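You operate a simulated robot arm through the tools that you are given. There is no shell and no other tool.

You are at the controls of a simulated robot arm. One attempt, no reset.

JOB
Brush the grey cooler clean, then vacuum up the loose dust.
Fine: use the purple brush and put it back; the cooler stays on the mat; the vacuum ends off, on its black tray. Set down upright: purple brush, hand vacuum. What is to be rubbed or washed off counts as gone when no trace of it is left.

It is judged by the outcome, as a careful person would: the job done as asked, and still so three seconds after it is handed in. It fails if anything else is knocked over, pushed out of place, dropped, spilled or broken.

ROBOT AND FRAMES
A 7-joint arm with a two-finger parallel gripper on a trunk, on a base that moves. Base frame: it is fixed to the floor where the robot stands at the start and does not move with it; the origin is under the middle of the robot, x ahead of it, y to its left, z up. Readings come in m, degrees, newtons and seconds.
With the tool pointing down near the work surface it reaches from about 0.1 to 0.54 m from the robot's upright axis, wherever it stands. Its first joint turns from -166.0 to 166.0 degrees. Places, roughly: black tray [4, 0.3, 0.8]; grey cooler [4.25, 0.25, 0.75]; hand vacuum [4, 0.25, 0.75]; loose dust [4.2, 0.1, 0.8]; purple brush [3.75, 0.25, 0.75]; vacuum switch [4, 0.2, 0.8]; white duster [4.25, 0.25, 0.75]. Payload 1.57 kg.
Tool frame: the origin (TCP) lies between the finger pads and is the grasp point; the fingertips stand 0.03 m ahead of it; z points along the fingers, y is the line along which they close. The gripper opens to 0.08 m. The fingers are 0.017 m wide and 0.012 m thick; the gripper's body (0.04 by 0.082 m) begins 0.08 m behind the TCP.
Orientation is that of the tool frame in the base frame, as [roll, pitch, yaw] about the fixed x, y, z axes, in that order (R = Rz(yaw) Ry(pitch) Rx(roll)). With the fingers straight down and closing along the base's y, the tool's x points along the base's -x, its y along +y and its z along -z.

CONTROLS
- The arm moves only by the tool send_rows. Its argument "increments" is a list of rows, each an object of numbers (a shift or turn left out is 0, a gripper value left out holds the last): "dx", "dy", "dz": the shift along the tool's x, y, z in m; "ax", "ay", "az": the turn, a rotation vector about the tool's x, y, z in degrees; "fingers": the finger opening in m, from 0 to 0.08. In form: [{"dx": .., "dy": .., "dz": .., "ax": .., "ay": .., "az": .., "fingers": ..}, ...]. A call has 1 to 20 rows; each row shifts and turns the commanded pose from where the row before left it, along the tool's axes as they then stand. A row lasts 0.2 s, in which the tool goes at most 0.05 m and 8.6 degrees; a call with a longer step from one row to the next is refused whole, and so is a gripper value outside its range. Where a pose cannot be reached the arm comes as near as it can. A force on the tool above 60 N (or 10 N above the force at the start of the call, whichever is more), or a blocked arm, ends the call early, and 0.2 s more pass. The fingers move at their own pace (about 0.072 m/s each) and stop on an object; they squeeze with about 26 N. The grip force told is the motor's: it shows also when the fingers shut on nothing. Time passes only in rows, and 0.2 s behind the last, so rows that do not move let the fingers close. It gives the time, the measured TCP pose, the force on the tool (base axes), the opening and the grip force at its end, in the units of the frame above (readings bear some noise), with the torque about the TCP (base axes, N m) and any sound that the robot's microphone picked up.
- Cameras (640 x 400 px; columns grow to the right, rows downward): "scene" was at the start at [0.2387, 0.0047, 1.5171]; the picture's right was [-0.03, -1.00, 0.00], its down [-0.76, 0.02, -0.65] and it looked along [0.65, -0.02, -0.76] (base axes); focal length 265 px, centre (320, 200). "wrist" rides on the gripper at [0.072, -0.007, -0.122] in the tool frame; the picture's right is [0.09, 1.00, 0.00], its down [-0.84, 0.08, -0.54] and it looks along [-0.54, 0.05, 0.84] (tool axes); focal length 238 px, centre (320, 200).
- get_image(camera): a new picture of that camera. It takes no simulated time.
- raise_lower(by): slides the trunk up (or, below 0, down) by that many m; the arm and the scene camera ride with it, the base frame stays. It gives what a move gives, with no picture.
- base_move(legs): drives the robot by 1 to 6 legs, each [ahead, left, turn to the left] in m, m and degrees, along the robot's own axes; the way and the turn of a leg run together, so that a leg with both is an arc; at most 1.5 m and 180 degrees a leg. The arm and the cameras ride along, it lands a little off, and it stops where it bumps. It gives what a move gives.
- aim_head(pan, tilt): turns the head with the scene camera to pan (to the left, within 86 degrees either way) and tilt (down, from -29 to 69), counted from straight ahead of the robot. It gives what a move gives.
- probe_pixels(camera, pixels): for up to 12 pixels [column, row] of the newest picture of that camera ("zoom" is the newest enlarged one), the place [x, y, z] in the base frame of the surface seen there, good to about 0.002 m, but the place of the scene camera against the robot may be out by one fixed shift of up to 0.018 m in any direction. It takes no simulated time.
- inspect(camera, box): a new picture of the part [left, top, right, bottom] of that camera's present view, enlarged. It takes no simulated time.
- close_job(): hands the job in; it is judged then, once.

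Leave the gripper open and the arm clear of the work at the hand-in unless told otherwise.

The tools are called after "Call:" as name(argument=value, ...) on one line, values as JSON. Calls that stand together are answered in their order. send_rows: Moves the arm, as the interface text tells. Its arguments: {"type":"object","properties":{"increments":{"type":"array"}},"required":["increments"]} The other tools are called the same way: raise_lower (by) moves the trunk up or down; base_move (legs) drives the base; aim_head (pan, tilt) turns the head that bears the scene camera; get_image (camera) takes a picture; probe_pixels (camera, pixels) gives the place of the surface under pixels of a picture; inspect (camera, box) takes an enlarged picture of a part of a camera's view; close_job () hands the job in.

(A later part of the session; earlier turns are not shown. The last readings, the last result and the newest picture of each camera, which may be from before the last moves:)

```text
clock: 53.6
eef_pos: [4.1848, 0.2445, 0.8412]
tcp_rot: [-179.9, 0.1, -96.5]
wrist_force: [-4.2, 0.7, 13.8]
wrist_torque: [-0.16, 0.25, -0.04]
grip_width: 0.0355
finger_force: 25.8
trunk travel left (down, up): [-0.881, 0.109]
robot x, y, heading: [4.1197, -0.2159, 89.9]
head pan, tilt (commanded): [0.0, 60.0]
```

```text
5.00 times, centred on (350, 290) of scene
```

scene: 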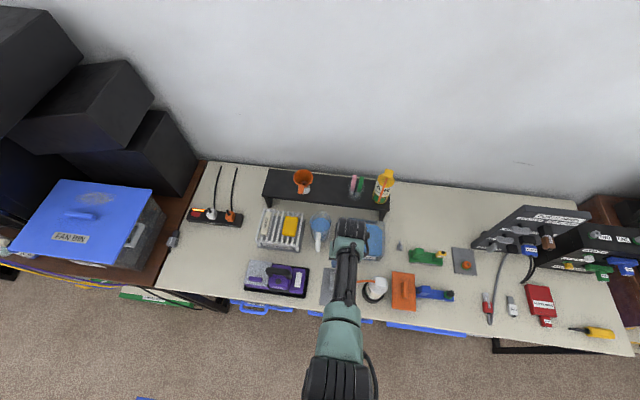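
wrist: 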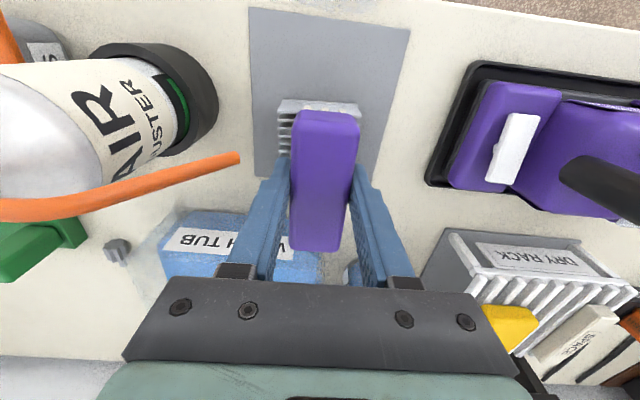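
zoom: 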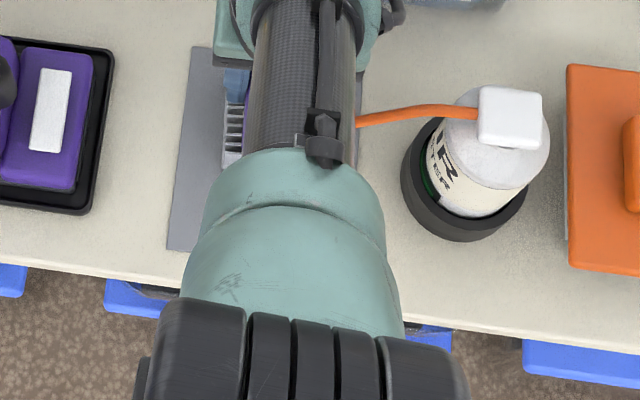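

Force 13.8 N, cooler in place on the mat. I'll do two more back-and-forth strokes, then lift to look at the result.

Call:
send_rows(increments=[{"dy": -0.008}, {"dy": -0.008}, {"dy": 0.01}, {"dy": 0.01}, {"dy": 0.012}, {"dy": -0.01}, {"dy": -0.01}, {"dy": -0.012}, {"dy": 0.01}, {"dy": 0.01}, {"dy": 0.012}, {"dy": -0.008}, {"dy": -0.008}, {}])

Call:
send_rows(increments=[{"dz": -0.02}, {"dz": -0.03}, {"dz": -0.03}, {"dz": -0.03}, {"dx": -0.03}, {"dx": -0.03}, {}])

Call:
get_image(camera="wrist")

```text
clock: 56.6
eef_pos: [4.1852, 0.2434, 0.84]
tcp_rot: [-179.9, 0.2, -96.5]
wrist_force: [-7.5, 0.8, 18.7]
wrist_torque: [-0.01, 0.26, -0.01]
grip_width: 0.0355
finger_force: 25.5
trunk travel left (down, up): [-0.881, 0.109]
robot x, y, heading: [4.1203, -0.2184, 89.8]
head pan, tilt (commanded): [0.0, 60.0]
```

```text
clock: 58.2
eef_pos: [4.1906, 0.3017, 0.9482]
tcp_rot: [180.0, 0.0, -96.4]
wrist_force: [-0.5, 0.5, -0.4]
wrist_torque: [-0.01, 0.01, -0.01]
grip_width: 0.0356
finger_force: 26.1
trunk travel left (down, up): [-0.881, 0.109]
robot x, y, heading: [4.1193, -0.2185, 89.8]
head pan, tilt (commanded): [0.0, 60.0]
```

```text
taken
```

wrist: 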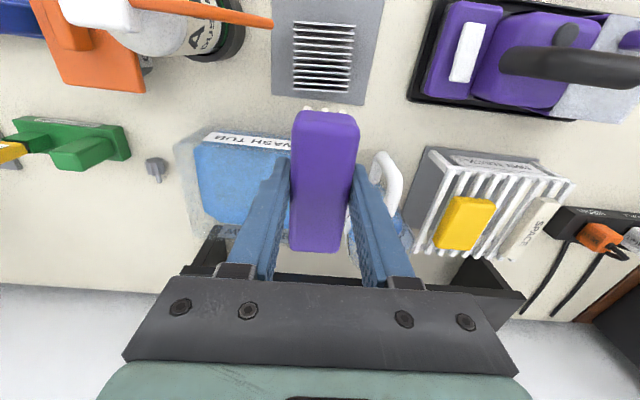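

The fins at (323,57) look clean. I'll zoom in to check for any trace of dust left.

Call:
inspect(camera="wrist", box=[265, 0, 385, 100])

Call:
inspect(camera="wrist", box=[285, 15, 365, 100])

```text
4.00 times, centred on (325, 50) of wrist
```

zoom: 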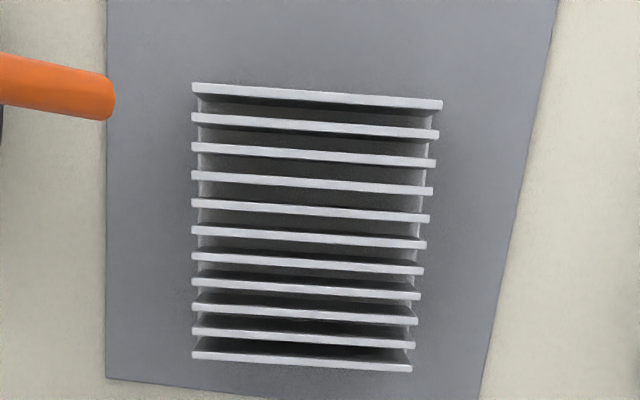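

```text
4.71 times, centred on (325, 58) of wrist
```

zoom: 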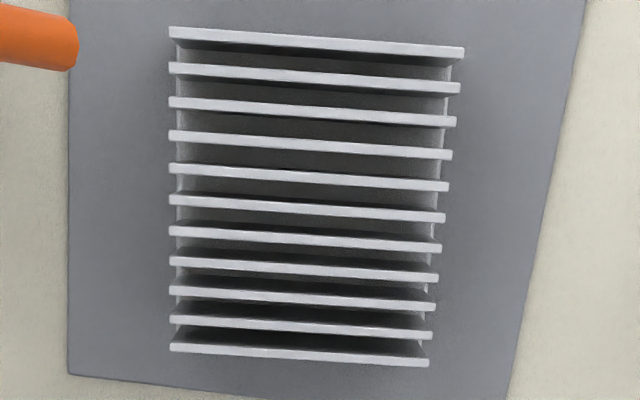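

The cooler is clean and still on its mat. Now I'll raise the trunk 0.1 m and drive left 0.33 m to put the brush back.

Call:
raise_lower(by=0.09)

Call:
base_move(legs=[[0, 0.33, 0]])

Call:
get_image(camera="wrist")

Call:
get_image(camera="scene")

```text
clock: 59.4
eef_pos: [4.1897, 0.3018, 1.0384]
tcp_rot: [179.9, 0.0, -96.4]
wrist_force: [0.3, -0.6, -0.5]
wrist_torque: [0.01, 0.01, 0.02]
grip_width: 0.0355
finger_force: 26.2
trunk travel left (down, up): [-0.971, 0.019]
robot x, y, heading: [4.1176, -0.2186, 89.6]
head pan, tilt (commanded): [0.0, 60.0]
```

```text
clock: 61.6
eef_pos: [3.8694, 0.3028, 1.0376]
tcp_rot: [180.0, 0.0, -96.6]
wrist_force: [0.1, 0.3, -0.6]
wrist_torque: [0.0, -0.01, 0.0]
grip_width: 0.0353
finger_force: 25.8
trunk travel left (down, up): [-0.971, 0.019]
robot x, y, heading: [3.7937, -0.2151, 89.8]
head pan, tilt (commanded): [0.0, 60.0]
```

```text
taken
```

wrist: 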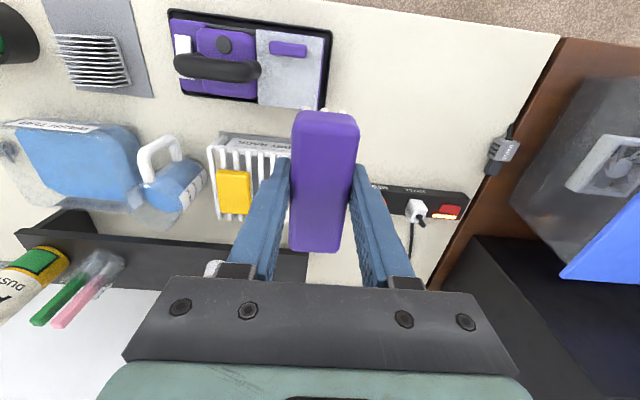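

```text
taken
```

scene: 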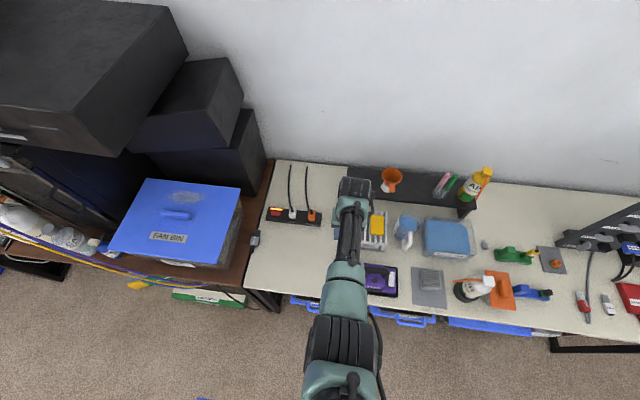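

I'm at (3.869, 0.303). I'll turn back to yaw -101.3 and move over the brush's original spot (3.691, 0.283), lowering the arm 0.05.

Call:
send_rows(increments=[{"az": 4.8}, {"dx": 0.01366, "dy": 0.04275}, {"dx": 0.01366, "dy": 0.04275}, {"dx": 0.01366, "dy": 0.04275}, {"dx": 0.01366, "dy": 0.04275}, {"dz": 0.025}, {"dz": 0.025}, {}])

Call:
raise_lower(by=-0.165)

Call:
get_image(camera="wrist")

```text
clock: 63.4
eef_pos: [3.6896, 0.2813, 0.9883]
tcp_rot: [180.0, -0.1, -101.5]
wrist_force: [-0.4, 0.1, 0.0]
wrist_torque: [-0.01, -0.01, -0.01]
grip_width: 0.0355
finger_force: 25.7
trunk travel left (down, up): [-0.971, 0.019]
robot x, y, heading: [3.7982, -0.2204, 89.7]
head pan, tilt (commanded): [0.0, 60.0]
```

```text
clock: 65.3
eef_pos: [3.6907, 0.2807, 0.8234]
tcp_rot: [179.9, 0.0, -101.6]
wrist_force: [-0.3, -1.2, -0.6]
wrist_torque: [0.02, 0.01, -0.02]
grip_width: 0.036
finger_force: 26.4
trunk travel left (down, up): [-0.806, 0.184]
robot x, y, heading: [3.7969, -0.2162, 90.0]
head pan, tilt (commanded): [0.0, 60.0]
```

```text
taken
```

wrist: 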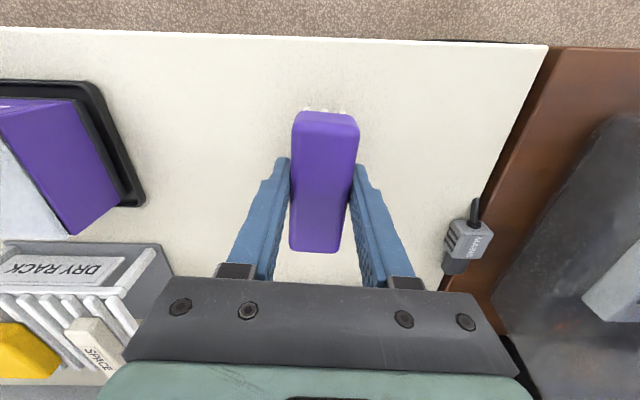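

Now at z≈0.823 above the original spot. I'll nudge 2 mm and lower the trunk by 0.021 so the bristles just meet the table.

Call:
send_rows(increments=[{"dx": -0.002}, {}])

Call:
raise_lower(by=-0.02)

Call:
raise_lower(by=-0.002)

```text
clock: 65.9
eef_pos: [3.6907, 0.2838, 0.8225]
tcp_rot: [-180.0, 0.1, -101.5]
wrist_force: [0.7, 0.5, -1.2]
wrist_torque: [0.0, -0.03, -0.02]
grip_width: 0.0354
finger_force: 25.9
trunk travel left (down, up): [-0.806, 0.184]
robot x, y, heading: [3.7967, -0.2177, 89.9]
head pan, tilt (commanded): [0.0, 60.0]
```

```text
clock: 66.5
eef_pos: [3.6893, 0.2833, 0.8037]
tcp_rot: [-179.9, 0.0, -101.4]
wrist_force: [-0.3, 0.9, -0.8]
wrist_torque: [0.02, -0.05, -0.01]
grip_width: 0.035
finger_force: 26.8
trunk travel left (down, up): [-0.786, 0.204]
robot x, y, heading: [3.7977, -0.2171, 89.7]
head pan, tilt (commanded): [0.0, 60.0]
```

```text
clock: 67.0
eef_pos: [3.6901, 0.2828, 0.8009]
tcp_rot: [180.0, 0.0, -101.4]
wrist_force: [0.3, -0.4, -0.1]
wrist_torque: [-0.01, 0.01, -0.01]
grip_width: 0.0354
finger_force: 25.9
trunk travel left (down, up): [-0.784, 0.206]
robot x, y, heading: [3.7981, -0.2202, 89.7]
head pan, tilt (commanded): [0.0, 60.0]
```

No contact yet at z≈0.801. Half-millimetre steps down with the arm to feel the table.

Call:
send_rows(increments=[{"dz": 0.0007}, {}])

Call:
send_rows(increments=[{"dz": 0.0007}, {}])

```text
clock: 67.7
eef_pos: [3.6893, 0.2827, 0.801]
tcp_rot: [-180.0, 0.0, -101.4]
wrist_force: [-0.4, -0.2, -0.8]
wrist_torque: [0.01, 0.01, -0.02]
grip_width: 0.0355
finger_force: 26.4
trunk travel left (down, up): [-0.784, 0.206]
robot x, y, heading: [3.7961, -0.2118, 90.0]
head pan, tilt (commanded): [0.0, 60.0]
```

```text
clock: 68.2
eef_pos: [3.6893, 0.2824, 0.8001]
tcp_rot: [179.9, 0.2, -101.4]
wrist_force: [-0.1, -2.0, 3.2]
wrist_torque: [0.11, -0.06, -0.02]
grip_width: 0.0356
finger_force: 25.9
trunk travel left (down, up): [-0.784, 0.206]
robot x, y, heading: [3.7979, -0.2208, 90.0]
head pan, tilt (commanded): [0.0, 60.0]
```

The table is felt (3.2 N at z≈0.800). I'll open the fingers, wait, then lift straight up with the trunk.

Call:
send_rows(increments=[{"fingers": 0.08}, {}, {}, {}])

Call:
raise_lower(by=0.18)

Call:
get_image(camera="wrist")

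```text
clock: 69.2
eef_pos: [3.6909, 0.2834, 0.7995]
tcp_rot: [-180.0, 0.0, -101.5]
wrist_force: [-0.5, 0.4, -0.4]
wrist_torque: [-0.01, 0.02, -0.01]
grip_width: 0.0802
finger_force: 0.1
trunk travel left (down, up): [-0.784, 0.206]
robot x, y, heading: [3.798, -0.215, 89.8]
head pan, tilt (commanded): [0.0, 60.0]
```

```text
clock: 71.2
eef_pos: [3.69, 0.2826, 0.98]
tcp_rot: [-180.0, -0.1, -101.4]
wrist_force: [0.0, -0.2, -0.3]
wrist_torque: [-0.06, 0.03, 0.02]
grip_width: 0.0798
finger_force: 0.1
trunk travel left (down, up): [-0.964, 0.026]
robot x, y, heading: [3.7943, -0.215, 89.8]
head pan, tilt (commanded): [0.0, 60.0]
```

```text
taken
```

wrist: 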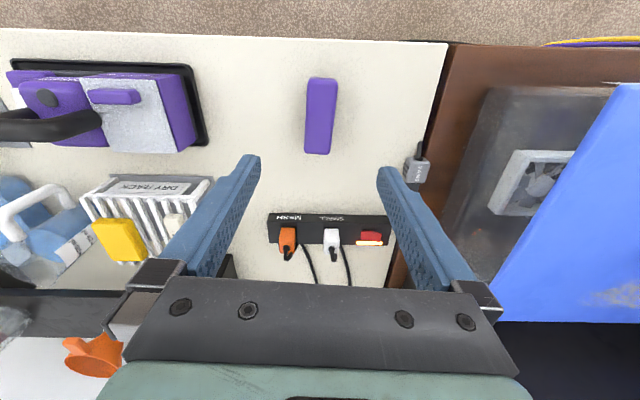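

The brush stands back in its place. I'll check its position by probing, then move the base right toward the vacuum for a closer look.

Call:
probe_pixels(camera="wrist", pixels=[[309, 85], [336, 85], [307, 150], [328, 150], [320, 115]])

Call:
base_move(legs=[[0, -0.2, 0]])

Call:
get_image(camera="wrist")

Call:
get_image(camera="scene")

```text
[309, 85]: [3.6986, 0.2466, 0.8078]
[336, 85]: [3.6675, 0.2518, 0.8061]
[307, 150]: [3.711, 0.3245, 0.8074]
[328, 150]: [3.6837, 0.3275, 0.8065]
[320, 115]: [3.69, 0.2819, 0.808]
```

```text
clock: 72.8
eef_pos: [3.8898, 0.2812, 0.9795]
tcp_rot: [180.0, -0.1, -101.7]
wrist_force: [0.3, 0.2, -0.6]
wrist_torque: [0.01, -0.01, 0.0]
grip_width: 0.0799
finger_force: 0.1
trunk travel left (down, up): [-0.964, 0.026]
robot x, y, heading: [3.9942, -0.2211, 89.7]
head pan, tilt (commanded): [0.0, 60.0]
```

```text
taken
```

wrist: 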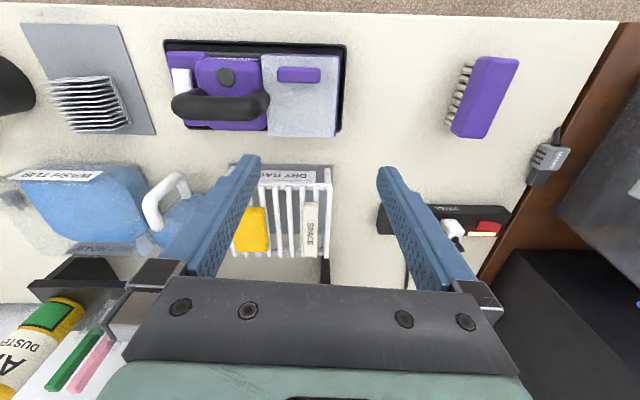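

```text
taken
```

scene: 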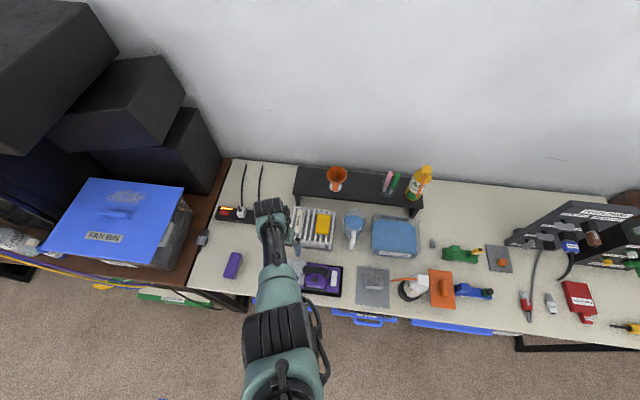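

Brush is within ~1 mm of its original place. Now I'll draw the arm back toward me to (3.965, 0.15, 0.96) so the wrist camera looks straight at the vacuum.

Call:
send_rows(increments=[{"az": -5}, {"dx": 0.03035, "dy": -0.02245, "dz": 0.005}, {"dx": 0.03035, "dy": -0.02245, "dz": 0.005}, {"dx": 0.03035, "dy": -0.02245, "dz": 0.005}, {"dx": 0.03035, "dy": -0.02245, "dz": 0.005}, {}, {}])

Call:
get_image(camera="wrist")

Call:
inspect(camera="scene", box=[280, 240, 400, 320])

```text
clock: 74.4
eef_pos: [3.9639, 0.1501, 0.963]
tcp_rot: [179.9, 0.0, -96.7]
wrist_force: [-0.3, -0.6, -0.2]
wrist_torque: [-0.02, 0.05, 0.0]
grip_width: 0.08
finger_force: 0.1
trunk travel left (down, up): [-0.964, 0.026]
robot x, y, heading: [3.9919, -0.2183, 89.3]
head pan, tilt (commanded): [0.0, 60.0]
```

```text
taken
```

wrist: 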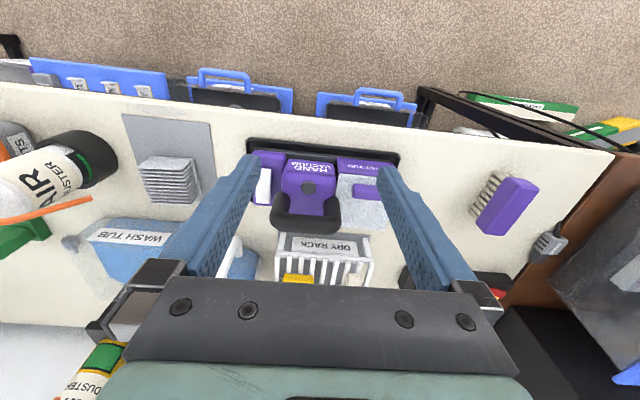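

```text
5.00 times, centred on (340, 280) of scene
```

zoom: 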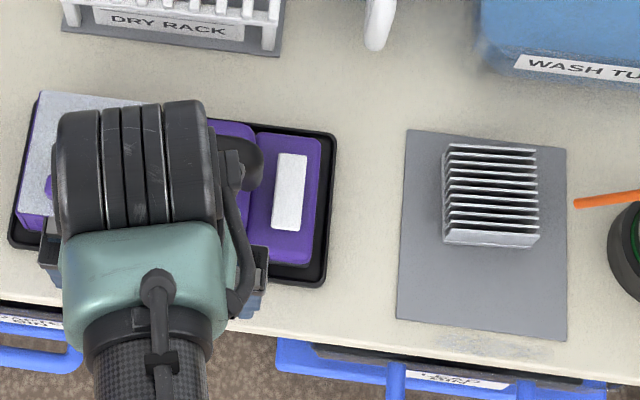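

The cooler looks clean and loose dust shows on the table just in front of the mat. I'll zoom the wrist view on the vacuum.

Call:
inspect(camera="wrist", box=[240, 130, 410, 236])

Call:
probe_pixels(camera="zoom", pixels=[[265, 210], [265, 300], [140, 310], [350, 300], [180, 270], [95, 210], [100, 170], [260, 140], [420, 220], [470, 200], [400, 100], [540, 100]])

```text
3.76 times, centred on (325, 183) of wrist
```

zoom: 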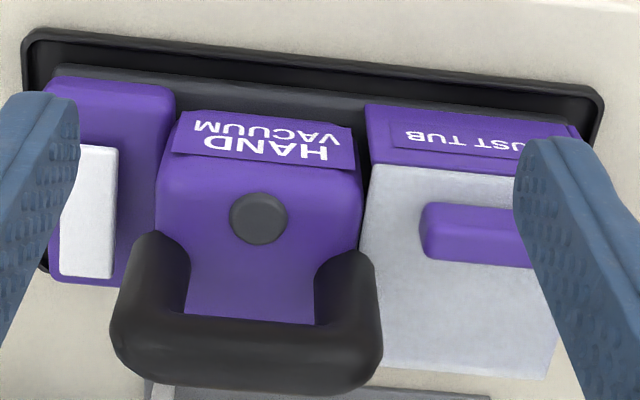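

```text
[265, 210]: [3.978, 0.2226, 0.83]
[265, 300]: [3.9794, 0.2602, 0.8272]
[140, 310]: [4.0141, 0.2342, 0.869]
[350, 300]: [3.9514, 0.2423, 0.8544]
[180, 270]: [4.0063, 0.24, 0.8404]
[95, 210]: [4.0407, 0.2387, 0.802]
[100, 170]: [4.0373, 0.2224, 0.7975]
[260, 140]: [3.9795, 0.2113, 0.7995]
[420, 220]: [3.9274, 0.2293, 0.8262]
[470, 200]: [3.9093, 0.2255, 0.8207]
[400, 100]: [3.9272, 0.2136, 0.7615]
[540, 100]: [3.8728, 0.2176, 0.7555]
```

The vacuum has a dark round disc on its top at about (3.978, 0.223, 0.83), a white strip on the right block, and a black arched handle. I'll zoom more on the disc and the strip to judge which is the switch.

Call:
inspect(camera="wrist", box=[280, 160, 344, 220])

Call:
probe_pixels(camera="zoom", pixels=[[270, 260], [240, 230], [310, 290], [270, 330], [200, 260], [300, 210], [350, 260], [270, 190]])

Call:
inspect(camera="wrist", box=[240, 140, 300, 210])

```text
6.67 times, centred on (312, 190) of wrist
```

zoom: 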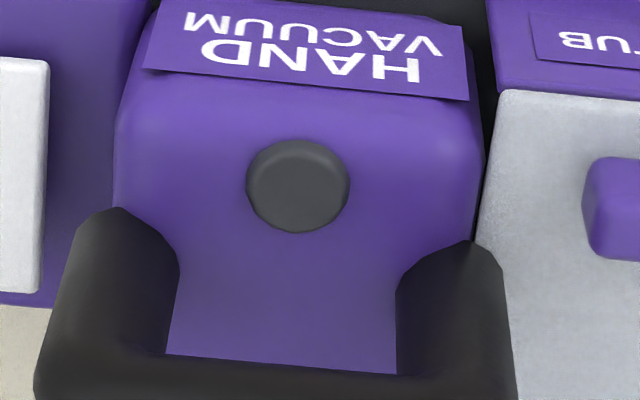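

```text
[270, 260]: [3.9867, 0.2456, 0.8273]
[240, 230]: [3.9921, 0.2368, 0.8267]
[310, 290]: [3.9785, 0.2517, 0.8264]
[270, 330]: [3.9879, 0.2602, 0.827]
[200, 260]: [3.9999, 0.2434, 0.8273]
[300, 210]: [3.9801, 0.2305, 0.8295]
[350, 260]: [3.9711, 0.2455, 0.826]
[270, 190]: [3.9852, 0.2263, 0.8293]
```

```text
5.71 times, centred on (270, 175) of wrist
```

zoom: 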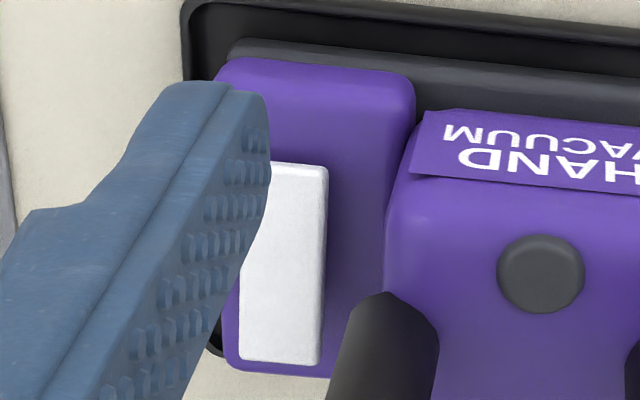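

The dark disc is a raised push-button (centre ≈(3.980, 0.225), top z≈0.83) — the likely switch. Next I'll probe the handle bar to know my clearance and grasp point.

Call:
inspect(camera="wrist", box=[256, 180, 352, 240])

Call:
probe_pixels(camera="zoom", pixels=[[320, 255], [320, 275], [320, 300], [320, 325], [150, 240], [130, 280], [520, 310], [500, 240], [180, 180], [460, 200], [110, 200], [320, 240]])

```text
6.67 times, centred on (304, 210) of wrist
```

zoom: 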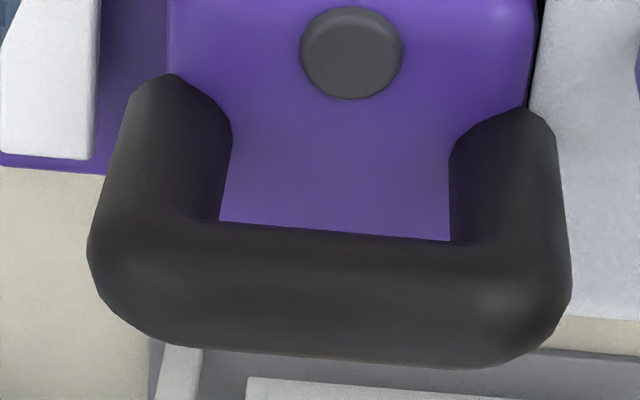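

```text
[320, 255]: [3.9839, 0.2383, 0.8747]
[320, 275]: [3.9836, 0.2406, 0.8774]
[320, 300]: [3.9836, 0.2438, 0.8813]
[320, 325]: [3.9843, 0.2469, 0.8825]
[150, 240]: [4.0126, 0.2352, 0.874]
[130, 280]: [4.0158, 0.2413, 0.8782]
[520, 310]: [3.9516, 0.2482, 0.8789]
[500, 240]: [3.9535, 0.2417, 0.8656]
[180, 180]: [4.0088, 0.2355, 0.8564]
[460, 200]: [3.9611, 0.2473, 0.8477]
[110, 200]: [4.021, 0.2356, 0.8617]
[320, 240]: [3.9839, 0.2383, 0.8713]
```

The handle bar is centred at about (3.984, 0.250, 0.871), ~24 mm thick, its front at y≈0.238. I'll close the fingers and bring the fingertips above the button, slightly to its front (y≈0.2195), to tip z≈0.845.

Call:
send_rows(increments=[{"fingers": 0.0}, {}, {}, {}, {"dx": -0.0354, "dy": -0.004}, {"dx": -0.0354, "dy": -0.0039}, {"dz": 0.03}, {"dz": 0.03}, {"dz": 0.026}, {}, {}])

Call:
get_image(camera="wrist")

```text
clock: 76.8
eef_pos: [3.9818, 0.2124, 0.886]
tcp_rot: [-179.9, 0.1, -96.7]
wrist_force: [0.1, 0.9, -0.1]
wrist_torque: [0.02, -0.02, 0.01]
grip_width: 0.0
finger_force: 21.1
out of reach, approached as far as the arm can: row 9
trunk travel left (down, up): [-0.964, 0.026]
robot x, y, heading: [3.9966, -0.2173, 89.5]
head pan, tilt (commanded): [0.0, 60.0]
```

```text
taken
```

wrist: 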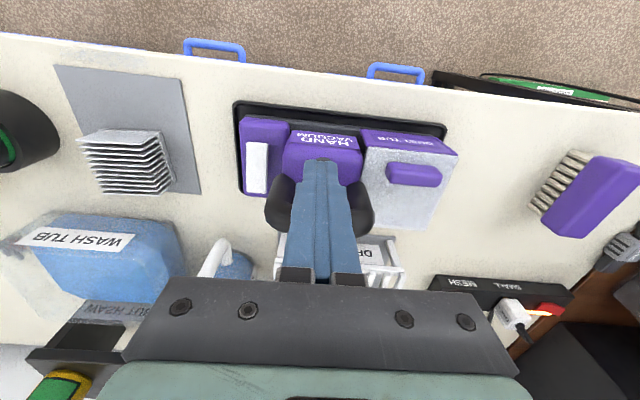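

The arm ran out of downward reach because the trunk is high. I'll lift the arm back up and lower the trunk instead.

Call:
send_rows(increments=[{"dz": -0.04}, {"dz": -0.045}, {}, {}])

Call:
raise_lower(by=-0.085)

Call:
get_image(camera="wrist")

```text
clock: 77.8
eef_pos: [3.9786, 0.2536, 0.9264]
tcp_rot: [-180.0, -0.2, -96.8]
wrist_force: [0.4, -0.1, 0.7]
wrist_torque: [0.03, -0.02, -0.02]
grip_width: 0.0
finger_force: 20.6
out of reach, approached as far as the arm can: row 1, 2
trunk travel left (down, up): [-0.964, 0.026]
robot x, y, heading: [3.9926, -0.2204, 89.5]
head pan, tilt (commanded): [0.0, 60.0]
```

```text
clock: 78.4
eef_pos: [3.9808, 0.2523, 0.9099]
tcp_rot: [-179.9, -0.8, -96.7]
wrist_force: [1.3, -10.9, 24.7]
wrist_torque: [-0.37, -0.1, -0.08]
grip_width: 0.0001
finger_force: 21.6
trunk travel left (down, up): [-0.943, 0.047]
robot x, y, heading: [3.9935, -0.2214, 89.6]
head pan, tilt (commanded): [0.0, 60.0]
stopped: the force on the tool passed its limit at 108 N (the readings are from after the stop); the commanded pose is now the measured one
```

```text
taken
```

wrist: 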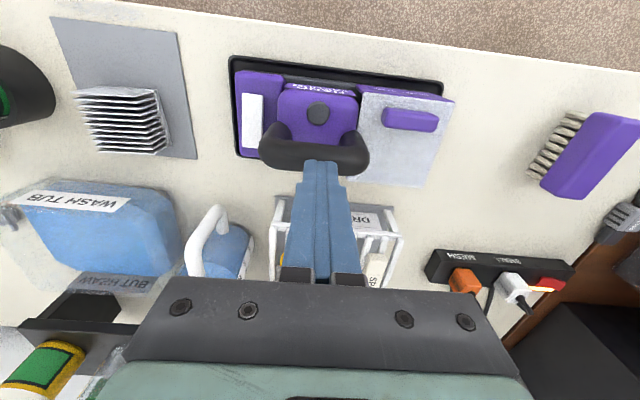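

The fingertips came down on the handle bar (the arm had drifted to y≈0.252) and the move stopped. I'll raise the trunk right away to unload it.

Call:
raise_lower(by=0.03)

Call:
get_image(camera="wrist")

```text
clock: 79.1
eef_pos: [3.9782, 0.2549, 0.9398]
tcp_rot: [-179.8, -0.7, -96.7]
wrist_force: [0.1, -0.2, -0.9]
wrist_torque: [0.03, 0.02, 0.0]
grip_width: 0.0
finger_force: 22.0
trunk travel left (down, up): [-0.973, 0.017]
robot x, y, heading: [3.992, -0.2179, 89.3]
head pan, tilt (commanded): [0.0, 60.0]
```

```text
taken
```

wrist: 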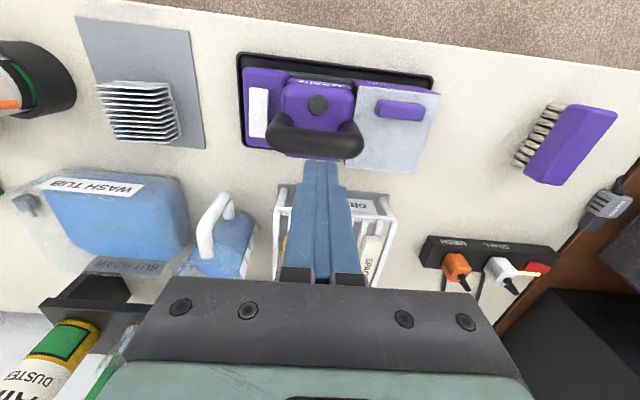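

Unloaded; the vacuum appears unmoved on its tray. I'll draw the arm up and back toward me to regain a good posture and check it tracks.

Call:
send_rows(increments=[{"dz": -0.02}, {"dx": 0.02, "dz": -0.01}, {"dx": 0.03}, {"dx": 0.03}, {}])

Call:
get_image(camera="scene")

```text
clock: 80.3
eef_pos: [3.9678, 0.2302, 0.9185]
tcp_rot: [-179.9, -0.8, -96.7]
wrist_force: [0.2, -0.1, 0.4]
wrist_torque: [0.03, -0.03, 0.0]
grip_width: 0.0002
finger_force: 21.2
out of reach, approached as far as the arm can: row 1, 2, 3, 4
trunk travel left (down, up): [-0.973, 0.017]
robot x, y, heading: [3.9925, -0.2178, 89.8]
head pan, tilt (commanded): [0.0, 60.0]
```

```text
taken
```

scene: 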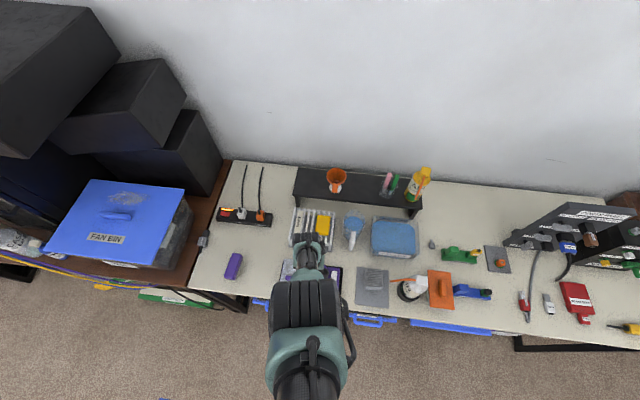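

The arm isn't tracking (it sank to z≈0.918 at y≈0.23), so it is near a joint limit. I'll wait a few empty rows to see if it converges to the commanded place.

Call:
send_rows(increments=[{}, {}, {}])

```text
clock: 81.1
eef_pos: [3.9677, 0.2307, 0.9186]
tcp_rot: [-179.9, -0.8, -96.7]
wrist_force: [1.0, 0.2, -0.4]
wrist_torque: [0.0, 0.01, -0.05]
grip_width: 0.0
finger_force: 21.2
trunk travel left (down, up): [-0.973, 0.017]
robot x, y, heading: [3.9954, -0.2207, 89.5]
head pan, tilt (commanded): [0.0, 60.0]
```

No change. I'll test a small upward move alone.

Call:
send_rows(increments=[{"dz": -0.01}, {}])

Call:
send_rows(increments=[{"dx": -0.03}, {}])

```text
clock: 81.7
eef_pos: [3.968, 0.2352, 0.9227]
tcp_rot: [-180.0, -1.0, -96.6]
wrist_force: [-0.2, 0.6, -0.7]
wrist_torque: [0.03, -0.02, -0.04]
grip_width: 0.0
finger_force: 21.1
out of reach, approached as far as the arm can: row 1
trunk travel left (down, up): [-0.973, 0.017]
robot x, y, heading: [3.9956, -0.2202, 89.5]
head pan, tilt (commanded): [0.0, 60.0]
```

```text
clock: 82.3
eef_pos: [3.9745, 0.2539, 0.9354]
tcp_rot: [-179.8, -0.7, -96.7]
wrist_force: [0.1, -0.4, -0.6]
wrist_torque: [0.0, 0.01, 0.0]
grip_width: 0.0
finger_force: 21.9
out of reach, approached as far as the arm can: row 1
trunk travel left (down, up): [-0.973, 0.017]
robot x, y, heading: [3.995, -0.2186, 89.4]
head pan, tilt (commanded): [0.0, 60.0]
```

The arm slides along a limit curve where going outward raises it. I'll command it further out and up (toward y≈0.30, z≈1.0, over the dry rack, clear of everything) to come off the limit.

Call:
send_rows(increments=[{"dz": -0.02, "dx": -0.02}, {"dz": -0.02, "dx": -0.01}, {"dz": -0.02}, {}])

Call:
get_image(camera="wrist")

```text
clock: 83.3
eef_pos: [3.9776, 0.2962, 0.9848]
tcp_rot: [-179.9, -0.7, -96.7]
wrist_force: [0.2, -0.5, -0.8]
wrist_torque: [0.0, 0.02, -0.02]
grip_width: 0.0002
finger_force: 21.6
out of reach, approached as far as the arm can: row 2, 3
trunk travel left (down, up): [-0.973, 0.017]
robot x, y, heading: [3.9892, -0.2173, 89.6]
head pan, tilt (commanded): [0.0, 60.0]
```

```text
taken
```

wrist: 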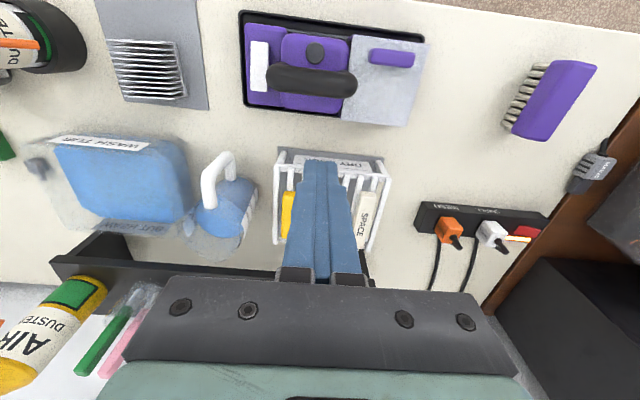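

It's moving: now (3.978, 0.296, 0.985). Continue upward to see whether it frees itself.

Call:
send_rows(increments=[{"dz": -0.02}, {}])

Call:
send_rows(increments=[{"dz": -0.02}, {}])

Call:
send_rows(increments=[{"dx": 0.02}, {}])

```text
clock: 83.9
eef_pos: [3.9753, 0.3068, 0.9949]
tcp_rot: [-179.9, -0.8, -96.8]
wrist_force: [0.6, -0.4, -0.4]
wrist_torque: [0.02, 0.01, 0.02]
grip_width: 0.0
finger_force: 21.5
out of reach, approached as far as the arm can: row 1
trunk travel left (down, up): [-0.973, 0.017]
robot x, y, heading: [3.9993, -0.213, 89.4]
head pan, tilt (commanded): [0.0, 60.0]
```

```text
clock: 84.5
eef_pos: [3.974, 0.3167, 1.0098]
tcp_rot: [-179.9, -0.8, -96.7]
wrist_force: [-0.4, -0.9, 0.0]
wrist_torque: [0.01, 0.02, 0.03]
grip_width: 0.0
finger_force: 20.9
out of reach, approached as far as the arm can: row 1
trunk travel left (down, up): [-0.973, 0.017]
robot x, y, heading: [3.9941, -0.2188, 89.5]
head pan, tilt (commanded): [0.0, 60.0]
```

```text
clock: 85.1
eef_pos: [3.9721, 0.3093, 1.0006]
tcp_rot: [-180.0, -0.7, -96.7]
wrist_force: [0.1, 0.0, -0.4]
wrist_torque: [-0.03, 0.0, 0.01]
grip_width: 0.0002
finger_force: 21.0
out of reach, approached as far as the arm can: row 1
trunk travel left (down, up): [-0.973, 0.017]
robot x, y, heading: [3.9888, -0.2183, 89.7]
head pan, tilt (commanded): [0.0, 60.0]
```

The arm seems stuck sliding on its limit-of-reach curve (likely the elbow is straight). I'll look at the arm itself with the scene camera tilted fully down.

Call:
aim_head(pan=0, tilt=69)

Call:
get_image(camera="scene")

```text
clock: 85.8
eef_pos: [3.9727, 0.3109, 0.9999]
tcp_rot: [-179.9, -0.8, -96.7]
wrist_force: [0.1, -0.3, -0.1]
wrist_torque: [0.01, 0.03, -0.01]
grip_width: 0.0
finger_force: 21.1
trunk travel left (down, up): [-0.973, 0.017]
robot x, y, heading: [3.9933, -0.2169, 89.5]
head pan, tilt (commanded): [0.0, 68.8]
```

```text
taken
```

scene: 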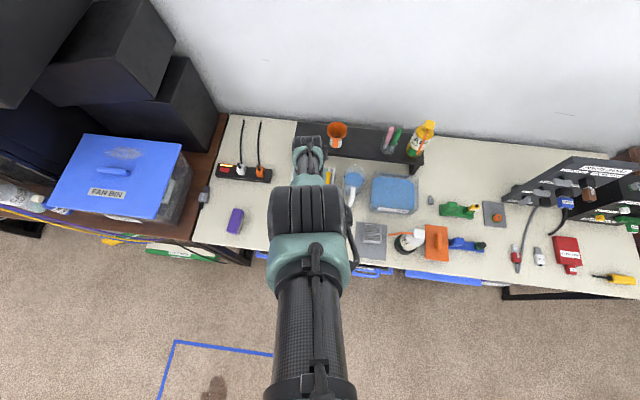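

I'll probe points along the arm to understand its posture.

Call:
probe_pixels(camera="scene", pixels=[[310, 390], [310, 330], [310, 280], [308, 250], [308, 215], [312, 195], [310, 170], [310, 150]])

```text
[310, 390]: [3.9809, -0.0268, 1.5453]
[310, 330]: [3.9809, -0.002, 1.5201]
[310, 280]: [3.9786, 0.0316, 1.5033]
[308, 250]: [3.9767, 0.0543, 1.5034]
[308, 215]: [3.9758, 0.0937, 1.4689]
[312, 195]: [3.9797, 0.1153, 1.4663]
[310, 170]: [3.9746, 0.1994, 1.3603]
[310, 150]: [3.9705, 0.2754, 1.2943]
```

The arm is nearly straight (elbow ~z 1.48, wrist ~z 1.25). Earlier a turn plus sideways motion freed it from the same limit, so I'll try a small turn and lateral move with inward motion.

Call:
send_rows(increments=[{"az": 5}, {"dy": 0.03}, {"dy": 0.03, "dx": 0.005}, {}])

Call:
send_rows(increments=[{"dx": 0.01}, {"dx": 0.01}, {}])

```text
clock: 86.8
eef_pos: [3.9172, 0.3077, 1.0057]
tcp_rot: [-179.8, -0.7, -101.8]
wrist_force: [0.2, 0.4, -0.5]
wrist_torque: [0.01, -0.03, 0.03]
grip_width: 0.0002
finger_force: 21.7
out of reach, approached as far as the arm can: row 2, 3
trunk travel left (down, up): [-0.973, 0.017]
robot x, y, heading: [3.9937, -0.219, 89.4]
head pan, tilt (commanded): [0.0, 68.8]
```

```text
clock: 87.6
eef_pos: [3.9097, 0.2988, 0.9958]
tcp_rot: [-179.8, -0.8, -101.8]
wrist_force: [-0.2, -0.3, -1.0]
wrist_torque: [0.02, 0.03, -0.05]
grip_width: 0.0
finger_force: 20.8
out of reach, approached as far as the arm can: row 1, 2
trunk travel left (down, up): [-0.973, 0.017]
robot x, y, heading: [3.996, -0.2179, 89.5]
head pan, tilt (commanded): [0.0, 68.8]
```

Still sliding. I'll test the other side of the limit: a small downward move here (tips at 0.966, nothing close below).

Call:
send_rows(increments=[{"dz": 0.02}, {}])

Call:
send_rows(increments=[{"dx": -0.02}, {}])

```text
clock: 88.2
eef_pos: [3.9102, 0.2921, 0.9845]
tcp_rot: [-179.8, -0.7, -101.6]
wrist_force: [0.3, 0.5, 0.0]
wrist_torque: [0.0, 0.02, -0.01]
grip_width: 0.0001
finger_force: 21.1
out of reach, approached as far as the arm can: row 1
trunk travel left (down, up): [-0.973, 0.017]
robot x, y, heading: [3.9966, -0.2177, 89.5]
head pan, tilt (commanded): [0.0, 68.8]
```

```text
clock: 88.8
eef_pos: [3.9169, 0.3013, 0.9917]
tcp_rot: [-179.8, -0.6, -101.7]
wrist_force: [0.5, 0.2, 0.1]
wrist_torque: [0.01, -0.02, -0.04]
grip_width: 0.0001
finger_force: 21.2
out of reach, approached as far as the arm can: row 1
trunk travel left (down, up): [-0.973, 0.017]
robot x, y, heading: [3.9895, -0.2178, 89.4]
head pan, tilt (commanded): [0.0, 68.8]
```

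Both sides are refused, so the elbow is straight (singular). Leaving that needs a big joint change for little tip motion, so I'll try very small inward-and-up steps (1 mm each).

Call:
send_rows(increments=[{"dx": 0.0008, "dz": -0.0007}, {"dx": 0.0008, "dz": -0.0007}, {"dx": 0.0008, "dz": -0.0007}, {"dx": 0.0008, "dz": -0.0007}, {"dx": 0.0008, "dz": -0.0007}, {"dx": 0.0008, "dz": -0.0007}, {"dx": 0.0008, "dz": -0.0007}, {"dx": 0.0008, "dz": -0.0007}, {"dx": 0.0008, "dz": -0.0007}, {"dx": 0.0008, "dz": -0.0007}, {"dx": 0.0008, "dz": -0.0007}, {"dx": 0.0008, "dz": -0.0007}])

```text
clock: 91.4
eef_pos: [3.912, 0.2984, 0.9944]
tcp_rot: [-179.8, -0.8, -101.8]
wrist_force: [-0.4, -0.3, -0.4]
wrist_torque: [0.02, 0.02, 0.01]
grip_width: 0.0
finger_force: 21.4
out of reach, approached as far as the arm can: row 6, 9, 12
trunk travel left (down, up): [-0.973, 0.017]
robot x, y, heading: [3.9972, -0.2165, 89.5]
head pan, tilt (commanded): [0.0, 68.8]
```

Small steps are absorbed as tolerance. I'll instead try the largest inward-and-up steps (0.05 m along the arm's own line, 5 rows); the space up and toward me is free.

Call:
send_rows(increments=[{"dx": 0.036, "dz": -0.033}, {"dx": 0.036, "dz": -0.033}, {"dx": 0.036, "dz": -0.033}, {"dx": 0.036, "dz": -0.033}, {"dx": 0.036, "dz": -0.033}])

```text
clock: 92.6
eef_pos: [3.8469, 0.3013, 1.0172]
tcp_rot: [-179.9, -0.8, -101.7]
wrist_force: [-0.6, 0.0, 0.4]
wrist_torque: [-0.01, 0.02, 0.0]
grip_width: 0.0
finger_force: 21.1
out of reach, approached as far as the arm can: row 1, 2, 3, 4, 5
trunk travel left (down, up): [-0.973, 0.017]
robot x, y, heading: [3.9918, -0.2193, 89.4]
head pan, tilt (commanded): [0.0, 68.8]
```

It slid sideways instead. By the arm's geometry, tilting the fingers toward me (turn about tool +y) with the wrist kept in place should bend the elbow. I'll tilt 3×8° that way with matching shifts, in free space.

Call:
send_rows(increments=[{"ay": 8, "dx": 0.036, "dz": -0.004}, {"ay": 8, "dx": 0.036, "dz": -0.004}, {"ay": 8, "dx": 0.036, "dz": -0.004}, {}])

```text
clock: 93.6
eef_pos: [3.8262, 0.2068, 1.0369]
tcp_rot: [-179.7, -25.0, -101.7]
wrist_force: [-0.4, -1.0, 0.6]
wrist_torque: [-0.01, 0.01, 0.0]
grip_width: 0.0001
finger_force: 21.3
out of reach, approached as far as the arm can: row 1, 2, 3
trunk travel left (down, up): [-0.973, 0.017]
robot x, y, heading: [3.9957, -0.2185, 89.7]
head pan, tilt (commanded): [0.0, 68.8]
```

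Tilted to 25° (TCP now (3.826, 0.207, 1.037)). Now I'll try to move straight up by 2×0.03 m in this posture.

Call:
send_rows(increments=[{"dx": 0.0127, "dz": -0.0272}, {"dx": 0.0127, "dz": -0.0272}, {}])

```text
clock: 94.4
eef_pos: [3.816, 0.2342, 1.0774]
tcp_rot: [-179.7, -25.0, -101.8]
wrist_force: [1.2, 0.3, -0.3]
wrist_torque: [0.01, 0.03, 0.02]
grip_width: 0.0
finger_force: 22.1
out of reach, approached as far as the arm can: row 1, 2
trunk travel left (down, up): [-0.973, 0.017]
robot x, y, heading: [3.9966, -0.2165, 89.4]
head pan, tilt (commanded): [0.0, 68.8]
```

Still sliding. I'll tilt the opposite way (fingers away from me), with a bias that asks the wrist to come inward; at z≈1.05 nothing is near.

Call:
send_rows(increments=[{"ay": -8, "dx": -0.02, "dz": -0.004}, {"ay": -8, "dx": -0.02, "dz": -0.004}, {"ay": -8, "dx": -0.02, "dz": -0.004}, {"ay": -8, "dx": -0.015, "dz": -0.004}, {"ay": -8, "dx": -0.015, "dz": -0.004}, {}])

Call:
get_image(camera="scene")

```text
clock: 95.8
eef_pos: [3.8166, 0.3664, 1.0545]
tcp_rot: [-179.8, 15.3, -101.5]
wrist_force: [0.7, -0.3, 0.1]
wrist_torque: [0.02, 0.0, -0.01]
grip_width: 0.0
finger_force: 21.2
out of reach, approached as far as the arm can: row 1, 2, 3, 4, 5
trunk travel left (down, up): [-0.973, 0.017]
robot x, y, heading: [3.9956, -0.2151, 89.4]
head pan, tilt (commanded): [0.0, 68.8]
```

```text
taken
```

scene: 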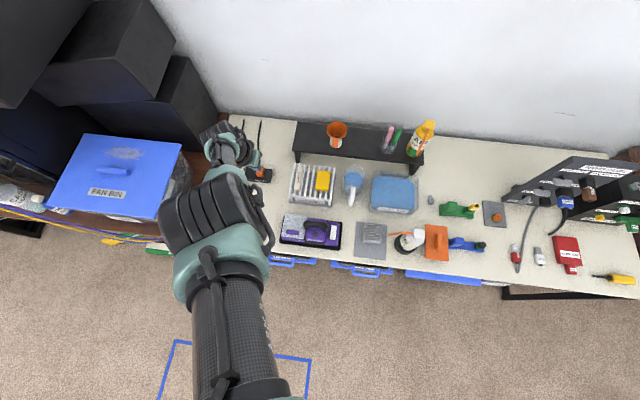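

Now tilted 15° outward. I'll test an upward move again from here.

Call:
send_rows(increments=[{"dx": -0.0104, "dz": -0.0386}, {}])

Call:
send_rows(increments=[{"dx": 0.0386, "dz": -0.0104}, {}])

```text
clock: 96.4
eef_pos: [3.8122, 0.3834, 1.0831]
tcp_rot: [-179.8, 15.2, -101.6]
wrist_force: [1.0, 0.1, -0.3]
wrist_torque: [-0.01, 0.03, 0.05]
grip_width: 0.0
finger_force: 21.3
out of reach, approached as far as the arm can: row 1
trunk travel left (down, up): [-0.973, 0.017]
robot x, y, heading: [3.9909, -0.2186, 89.4]
head pan, tilt (commanded): [0.0, 68.8]
```

```text
clock: 97.0
eef_pos: [3.7943, 0.3663, 1.0695]
tcp_rot: [-179.7, 15.1, -101.7]
wrist_force: [0.4, -0.4, 0.1]
wrist_torque: [-0.01, 0.02, 0.0]
grip_width: 0.0
finger_force: 21.3
out of reach, approached as far as the arm can: row 1
trunk travel left (down, up): [-0.973, 0.017]
robot x, y, heading: [3.9944, -0.2194, 89.5]
head pan, tilt (commanded): [0.0, 68.8]
```

Likely the elbow overshot slightly past straight, so inward motion is blocked by its limit. I'll push outward once (to re-straighten, it may flip back) and then test inward, in free air.

Call:
send_rows(increments=[{"dx": -0.027, "dz": 0.041}, {"dx": 0.011, "dz": -0.017}, {"dx": 0.011, "dz": -0.017}, {}])

Call:
send_rows(increments=[{"dx": -0.011, "dz": 0.017}, {"dx": 0.011, "dz": -0.017}, {"dx": 0.011, "dz": -0.017}, {}])

```text
clock: 98.0
eef_pos: [3.7823, 0.3647, 1.0754]
tcp_rot: [-179.6, 15.2, -101.6]
wrist_force: [-0.7, -0.2, 0.1]
wrist_torque: [-0.01, 0.02, 0.01]
grip_width: 0.0
finger_force: 21.5
out of reach, approached as far as the arm can: row 1, 2, 3
trunk travel left (down, up): [-0.973, 0.017]
robot x, y, heading: [3.9942, -0.2189, 89.3]
head pan, tilt (commanded): [0.0, 68.8]
```

```text
clock: 99.0
eef_pos: [3.7721, 0.3633, 1.0779]
tcp_rot: [-179.6, 15.3, -101.6]
wrist_force: [-0.2, -0.4, -0.6]
wrist_torque: [-0.01, 0.04, 0.03]
grip_width: 0.0001
finger_force: 20.7
out of reach, approached as far as the arm can: row 1, 2, 3
trunk travel left (down, up): [-0.973, 0.017]
robot x, y, heading: [3.9971, -0.2172, 89.5]
head pan, tilt (commanded): [0.0, 68.8]
```

Still blocked. To understand which joint is at its limit, I'll probe the arm's links in the current view: take a fresh picture and probe along the tube, elbow and forearm.

Call:
get_image(camera="scene")

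Call:
inspect(camera="scene", box=[120, 100, 360, 400])

```text
taken
```

scene: 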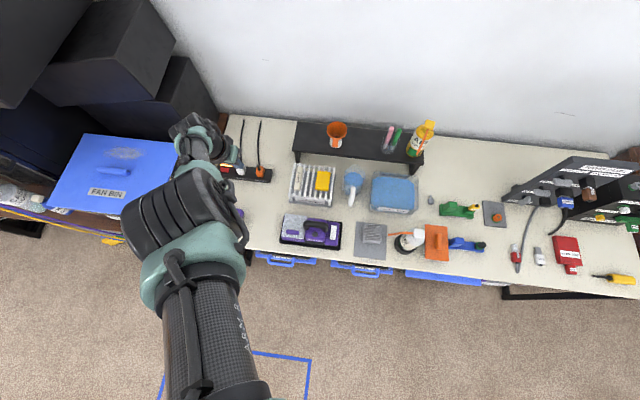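

```text
1.33 times, centred on (240, 250) of scene
```

zoom: 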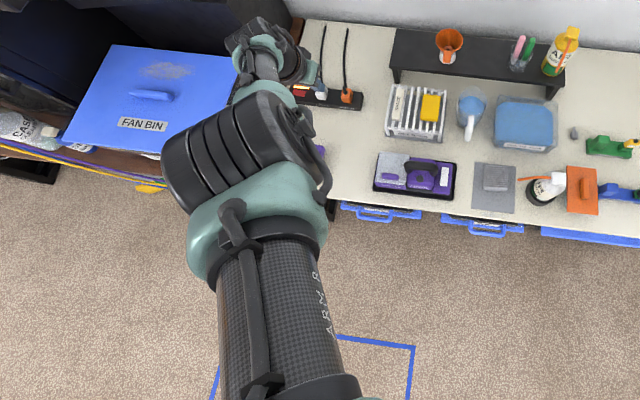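

Call:
probe_pixels(camera="scene", pixels=[[225, 385], [220, 350], [215, 310], [205, 285], [200, 255], [185, 215], [175, 200], [190, 180], [196, 160], [192, 150], [185, 130], [180, 120]])

```text
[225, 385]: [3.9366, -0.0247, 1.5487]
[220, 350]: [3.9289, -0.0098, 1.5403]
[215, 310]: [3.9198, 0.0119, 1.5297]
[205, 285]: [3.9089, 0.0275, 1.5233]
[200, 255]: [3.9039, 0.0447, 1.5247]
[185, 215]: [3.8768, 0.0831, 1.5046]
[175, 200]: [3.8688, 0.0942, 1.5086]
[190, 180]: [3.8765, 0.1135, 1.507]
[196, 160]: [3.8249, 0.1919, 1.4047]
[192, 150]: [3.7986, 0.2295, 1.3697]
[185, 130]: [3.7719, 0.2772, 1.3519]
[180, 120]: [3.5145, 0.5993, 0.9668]
```

The arm may be slightly over-straightened at the elbow. I'll first slide it back to straight ahead of me (x≈3.97), staying high, to make a cleaner attempt at unbending it.

Call:
send_rows(increments=[{"dy": -0.04}, {"dy": -0.04}, {"dy": -0.04}, {"dy": -0.04}, {"dy": -0.035}, {}])

```text
clock: 100.4
eef_pos: [3.9434, 0.3877, 1.0371]
tcp_rot: [-179.7, 15.2, -101.5]
wrist_force: [0.1, -0.7, 0.5]
wrist_torque: [0.01, 0.02, 0.01]
grip_width: 0.0
finger_force: 21.2
out of reach, approached as far as the arm can: row 1, 2, 3, 4, 5
trunk travel left (down, up): [-0.973, 0.017]
robot x, y, heading: [3.996, -0.2173, 89.5]
head pan, tilt (commanded): [0.0, 68.8]
```

Now I'll push outward once (to straighten exactly), then tilt the fingers back toward me 2×8° with the wrist held in place, then ask for a small inward-up move.

Call:
send_rows(increments=[{"dx": -0.016, "dz": 0.025}, {}, {"ay": 8, "dx": 0.032, "dz": -0.0022}, {"ay": 8, "dx": 0.032, "dz": -0.0022}, {"ay": 8, "dx": 0.032, "dz": -0.0022}, {"dx": 0.012, "dz": -0.016}, {"dx": 0.012, "dz": -0.016}, {}])

```text
clock: 102.2
eef_pos: [3.9272, 0.2754, 1.0598]
tcp_rot: [-179.7, -8.8, -101.7]
wrist_force: [0.2, -0.2, 0.0]
wrist_torque: [0.04, 0.03, -0.05]
grip_width: 0.0
finger_force: 21.4
out of reach, approached as far as the arm can: row 1
trunk travel left (down, up): [-0.973, 0.017]
robot x, y, heading: [3.9909, -0.2162, 89.5]
head pan, tilt (commanded): [0.0, 68.8]
```

It worked — the inward moves succeeded. I'll continue inward/up and set the tool back to vertical.

Call:
send_rows(increments=[{"dx": 0.03, "dz": -0.005}, {"dx": 0.03, "dz": -0.005}, {"ay": -4.4}, {"ay": -4.4}, {}])

```text
clock: 103.4
eef_pos: [3.9133, 0.2204, 1.0814]
tcp_rot: [-179.9, 0.2, -101.6]
wrist_force: [-0.2, -0.5, 0.0]
wrist_torque: [0.04, 0.01, -0.03]
grip_width: 0.0003
finger_force: 21.5
trunk travel left (down, up): [-0.973, 0.017]
robot x, y, heading: [3.9922, -0.2163, 89.6]
head pan, tilt (commanded): [0.0, 68.8]
```

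The arm is free again at (3.913, 0.220, 1.081), vertical. From now on I keep the trunk lower so the arm stays away from its outer reach. I'll lower the trunk 0.16 and check the views.

Call:
raise_lower(by=-0.16)

Call:
get_image(camera="wrist")

Call:
aim_head(pan=0, tilt=60)

Call:
get_image(camera="scene")

```text
clock: 105.3
eef_pos: [3.9139, 0.2206, 0.9225]
tcp_rot: [-179.8, 0.2, -101.7]
wrist_force: [0.5, -0.6, 0.1]
wrist_torque: [0.01, -0.05, -0.01]
grip_width: 0.0001
finger_force: 21.5
trunk travel left (down, up): [-0.813, 0.177]
robot x, y, heading: [3.9955, -0.2148, 89.5]
head pan, tilt (commanded): [0.0, 68.8]
```

```text
taken
```

wrist: 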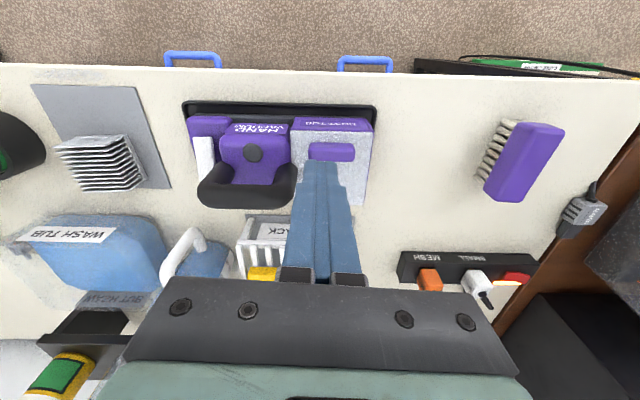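

```text
clock: 106.0
eef_pos: [3.9126, 0.22, 0.9213]
tcp_rot: [-179.7, 0.1, -101.7]
wrist_force: [-0.9, -0.6, -0.1]
wrist_torque: [0.0, 0.03, -0.01]
grip_width: 0.0
finger_force: 20.9
trunk travel left (down, up): [-0.813, 0.177]
robot x, y, heading: [3.9926, -0.221, 89.4]
head pan, tilt (commanded): [0.0, 60.0]
```

```text
taken
```

scene: 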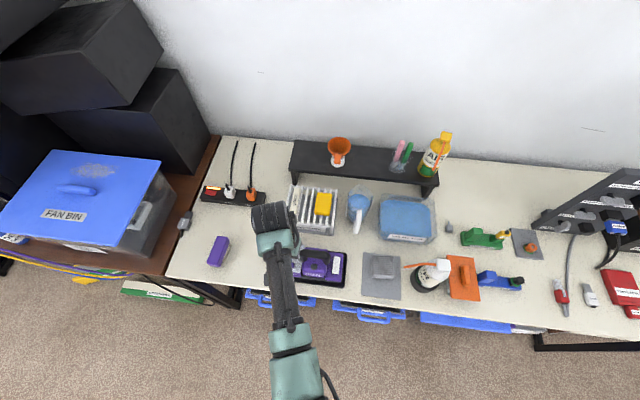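

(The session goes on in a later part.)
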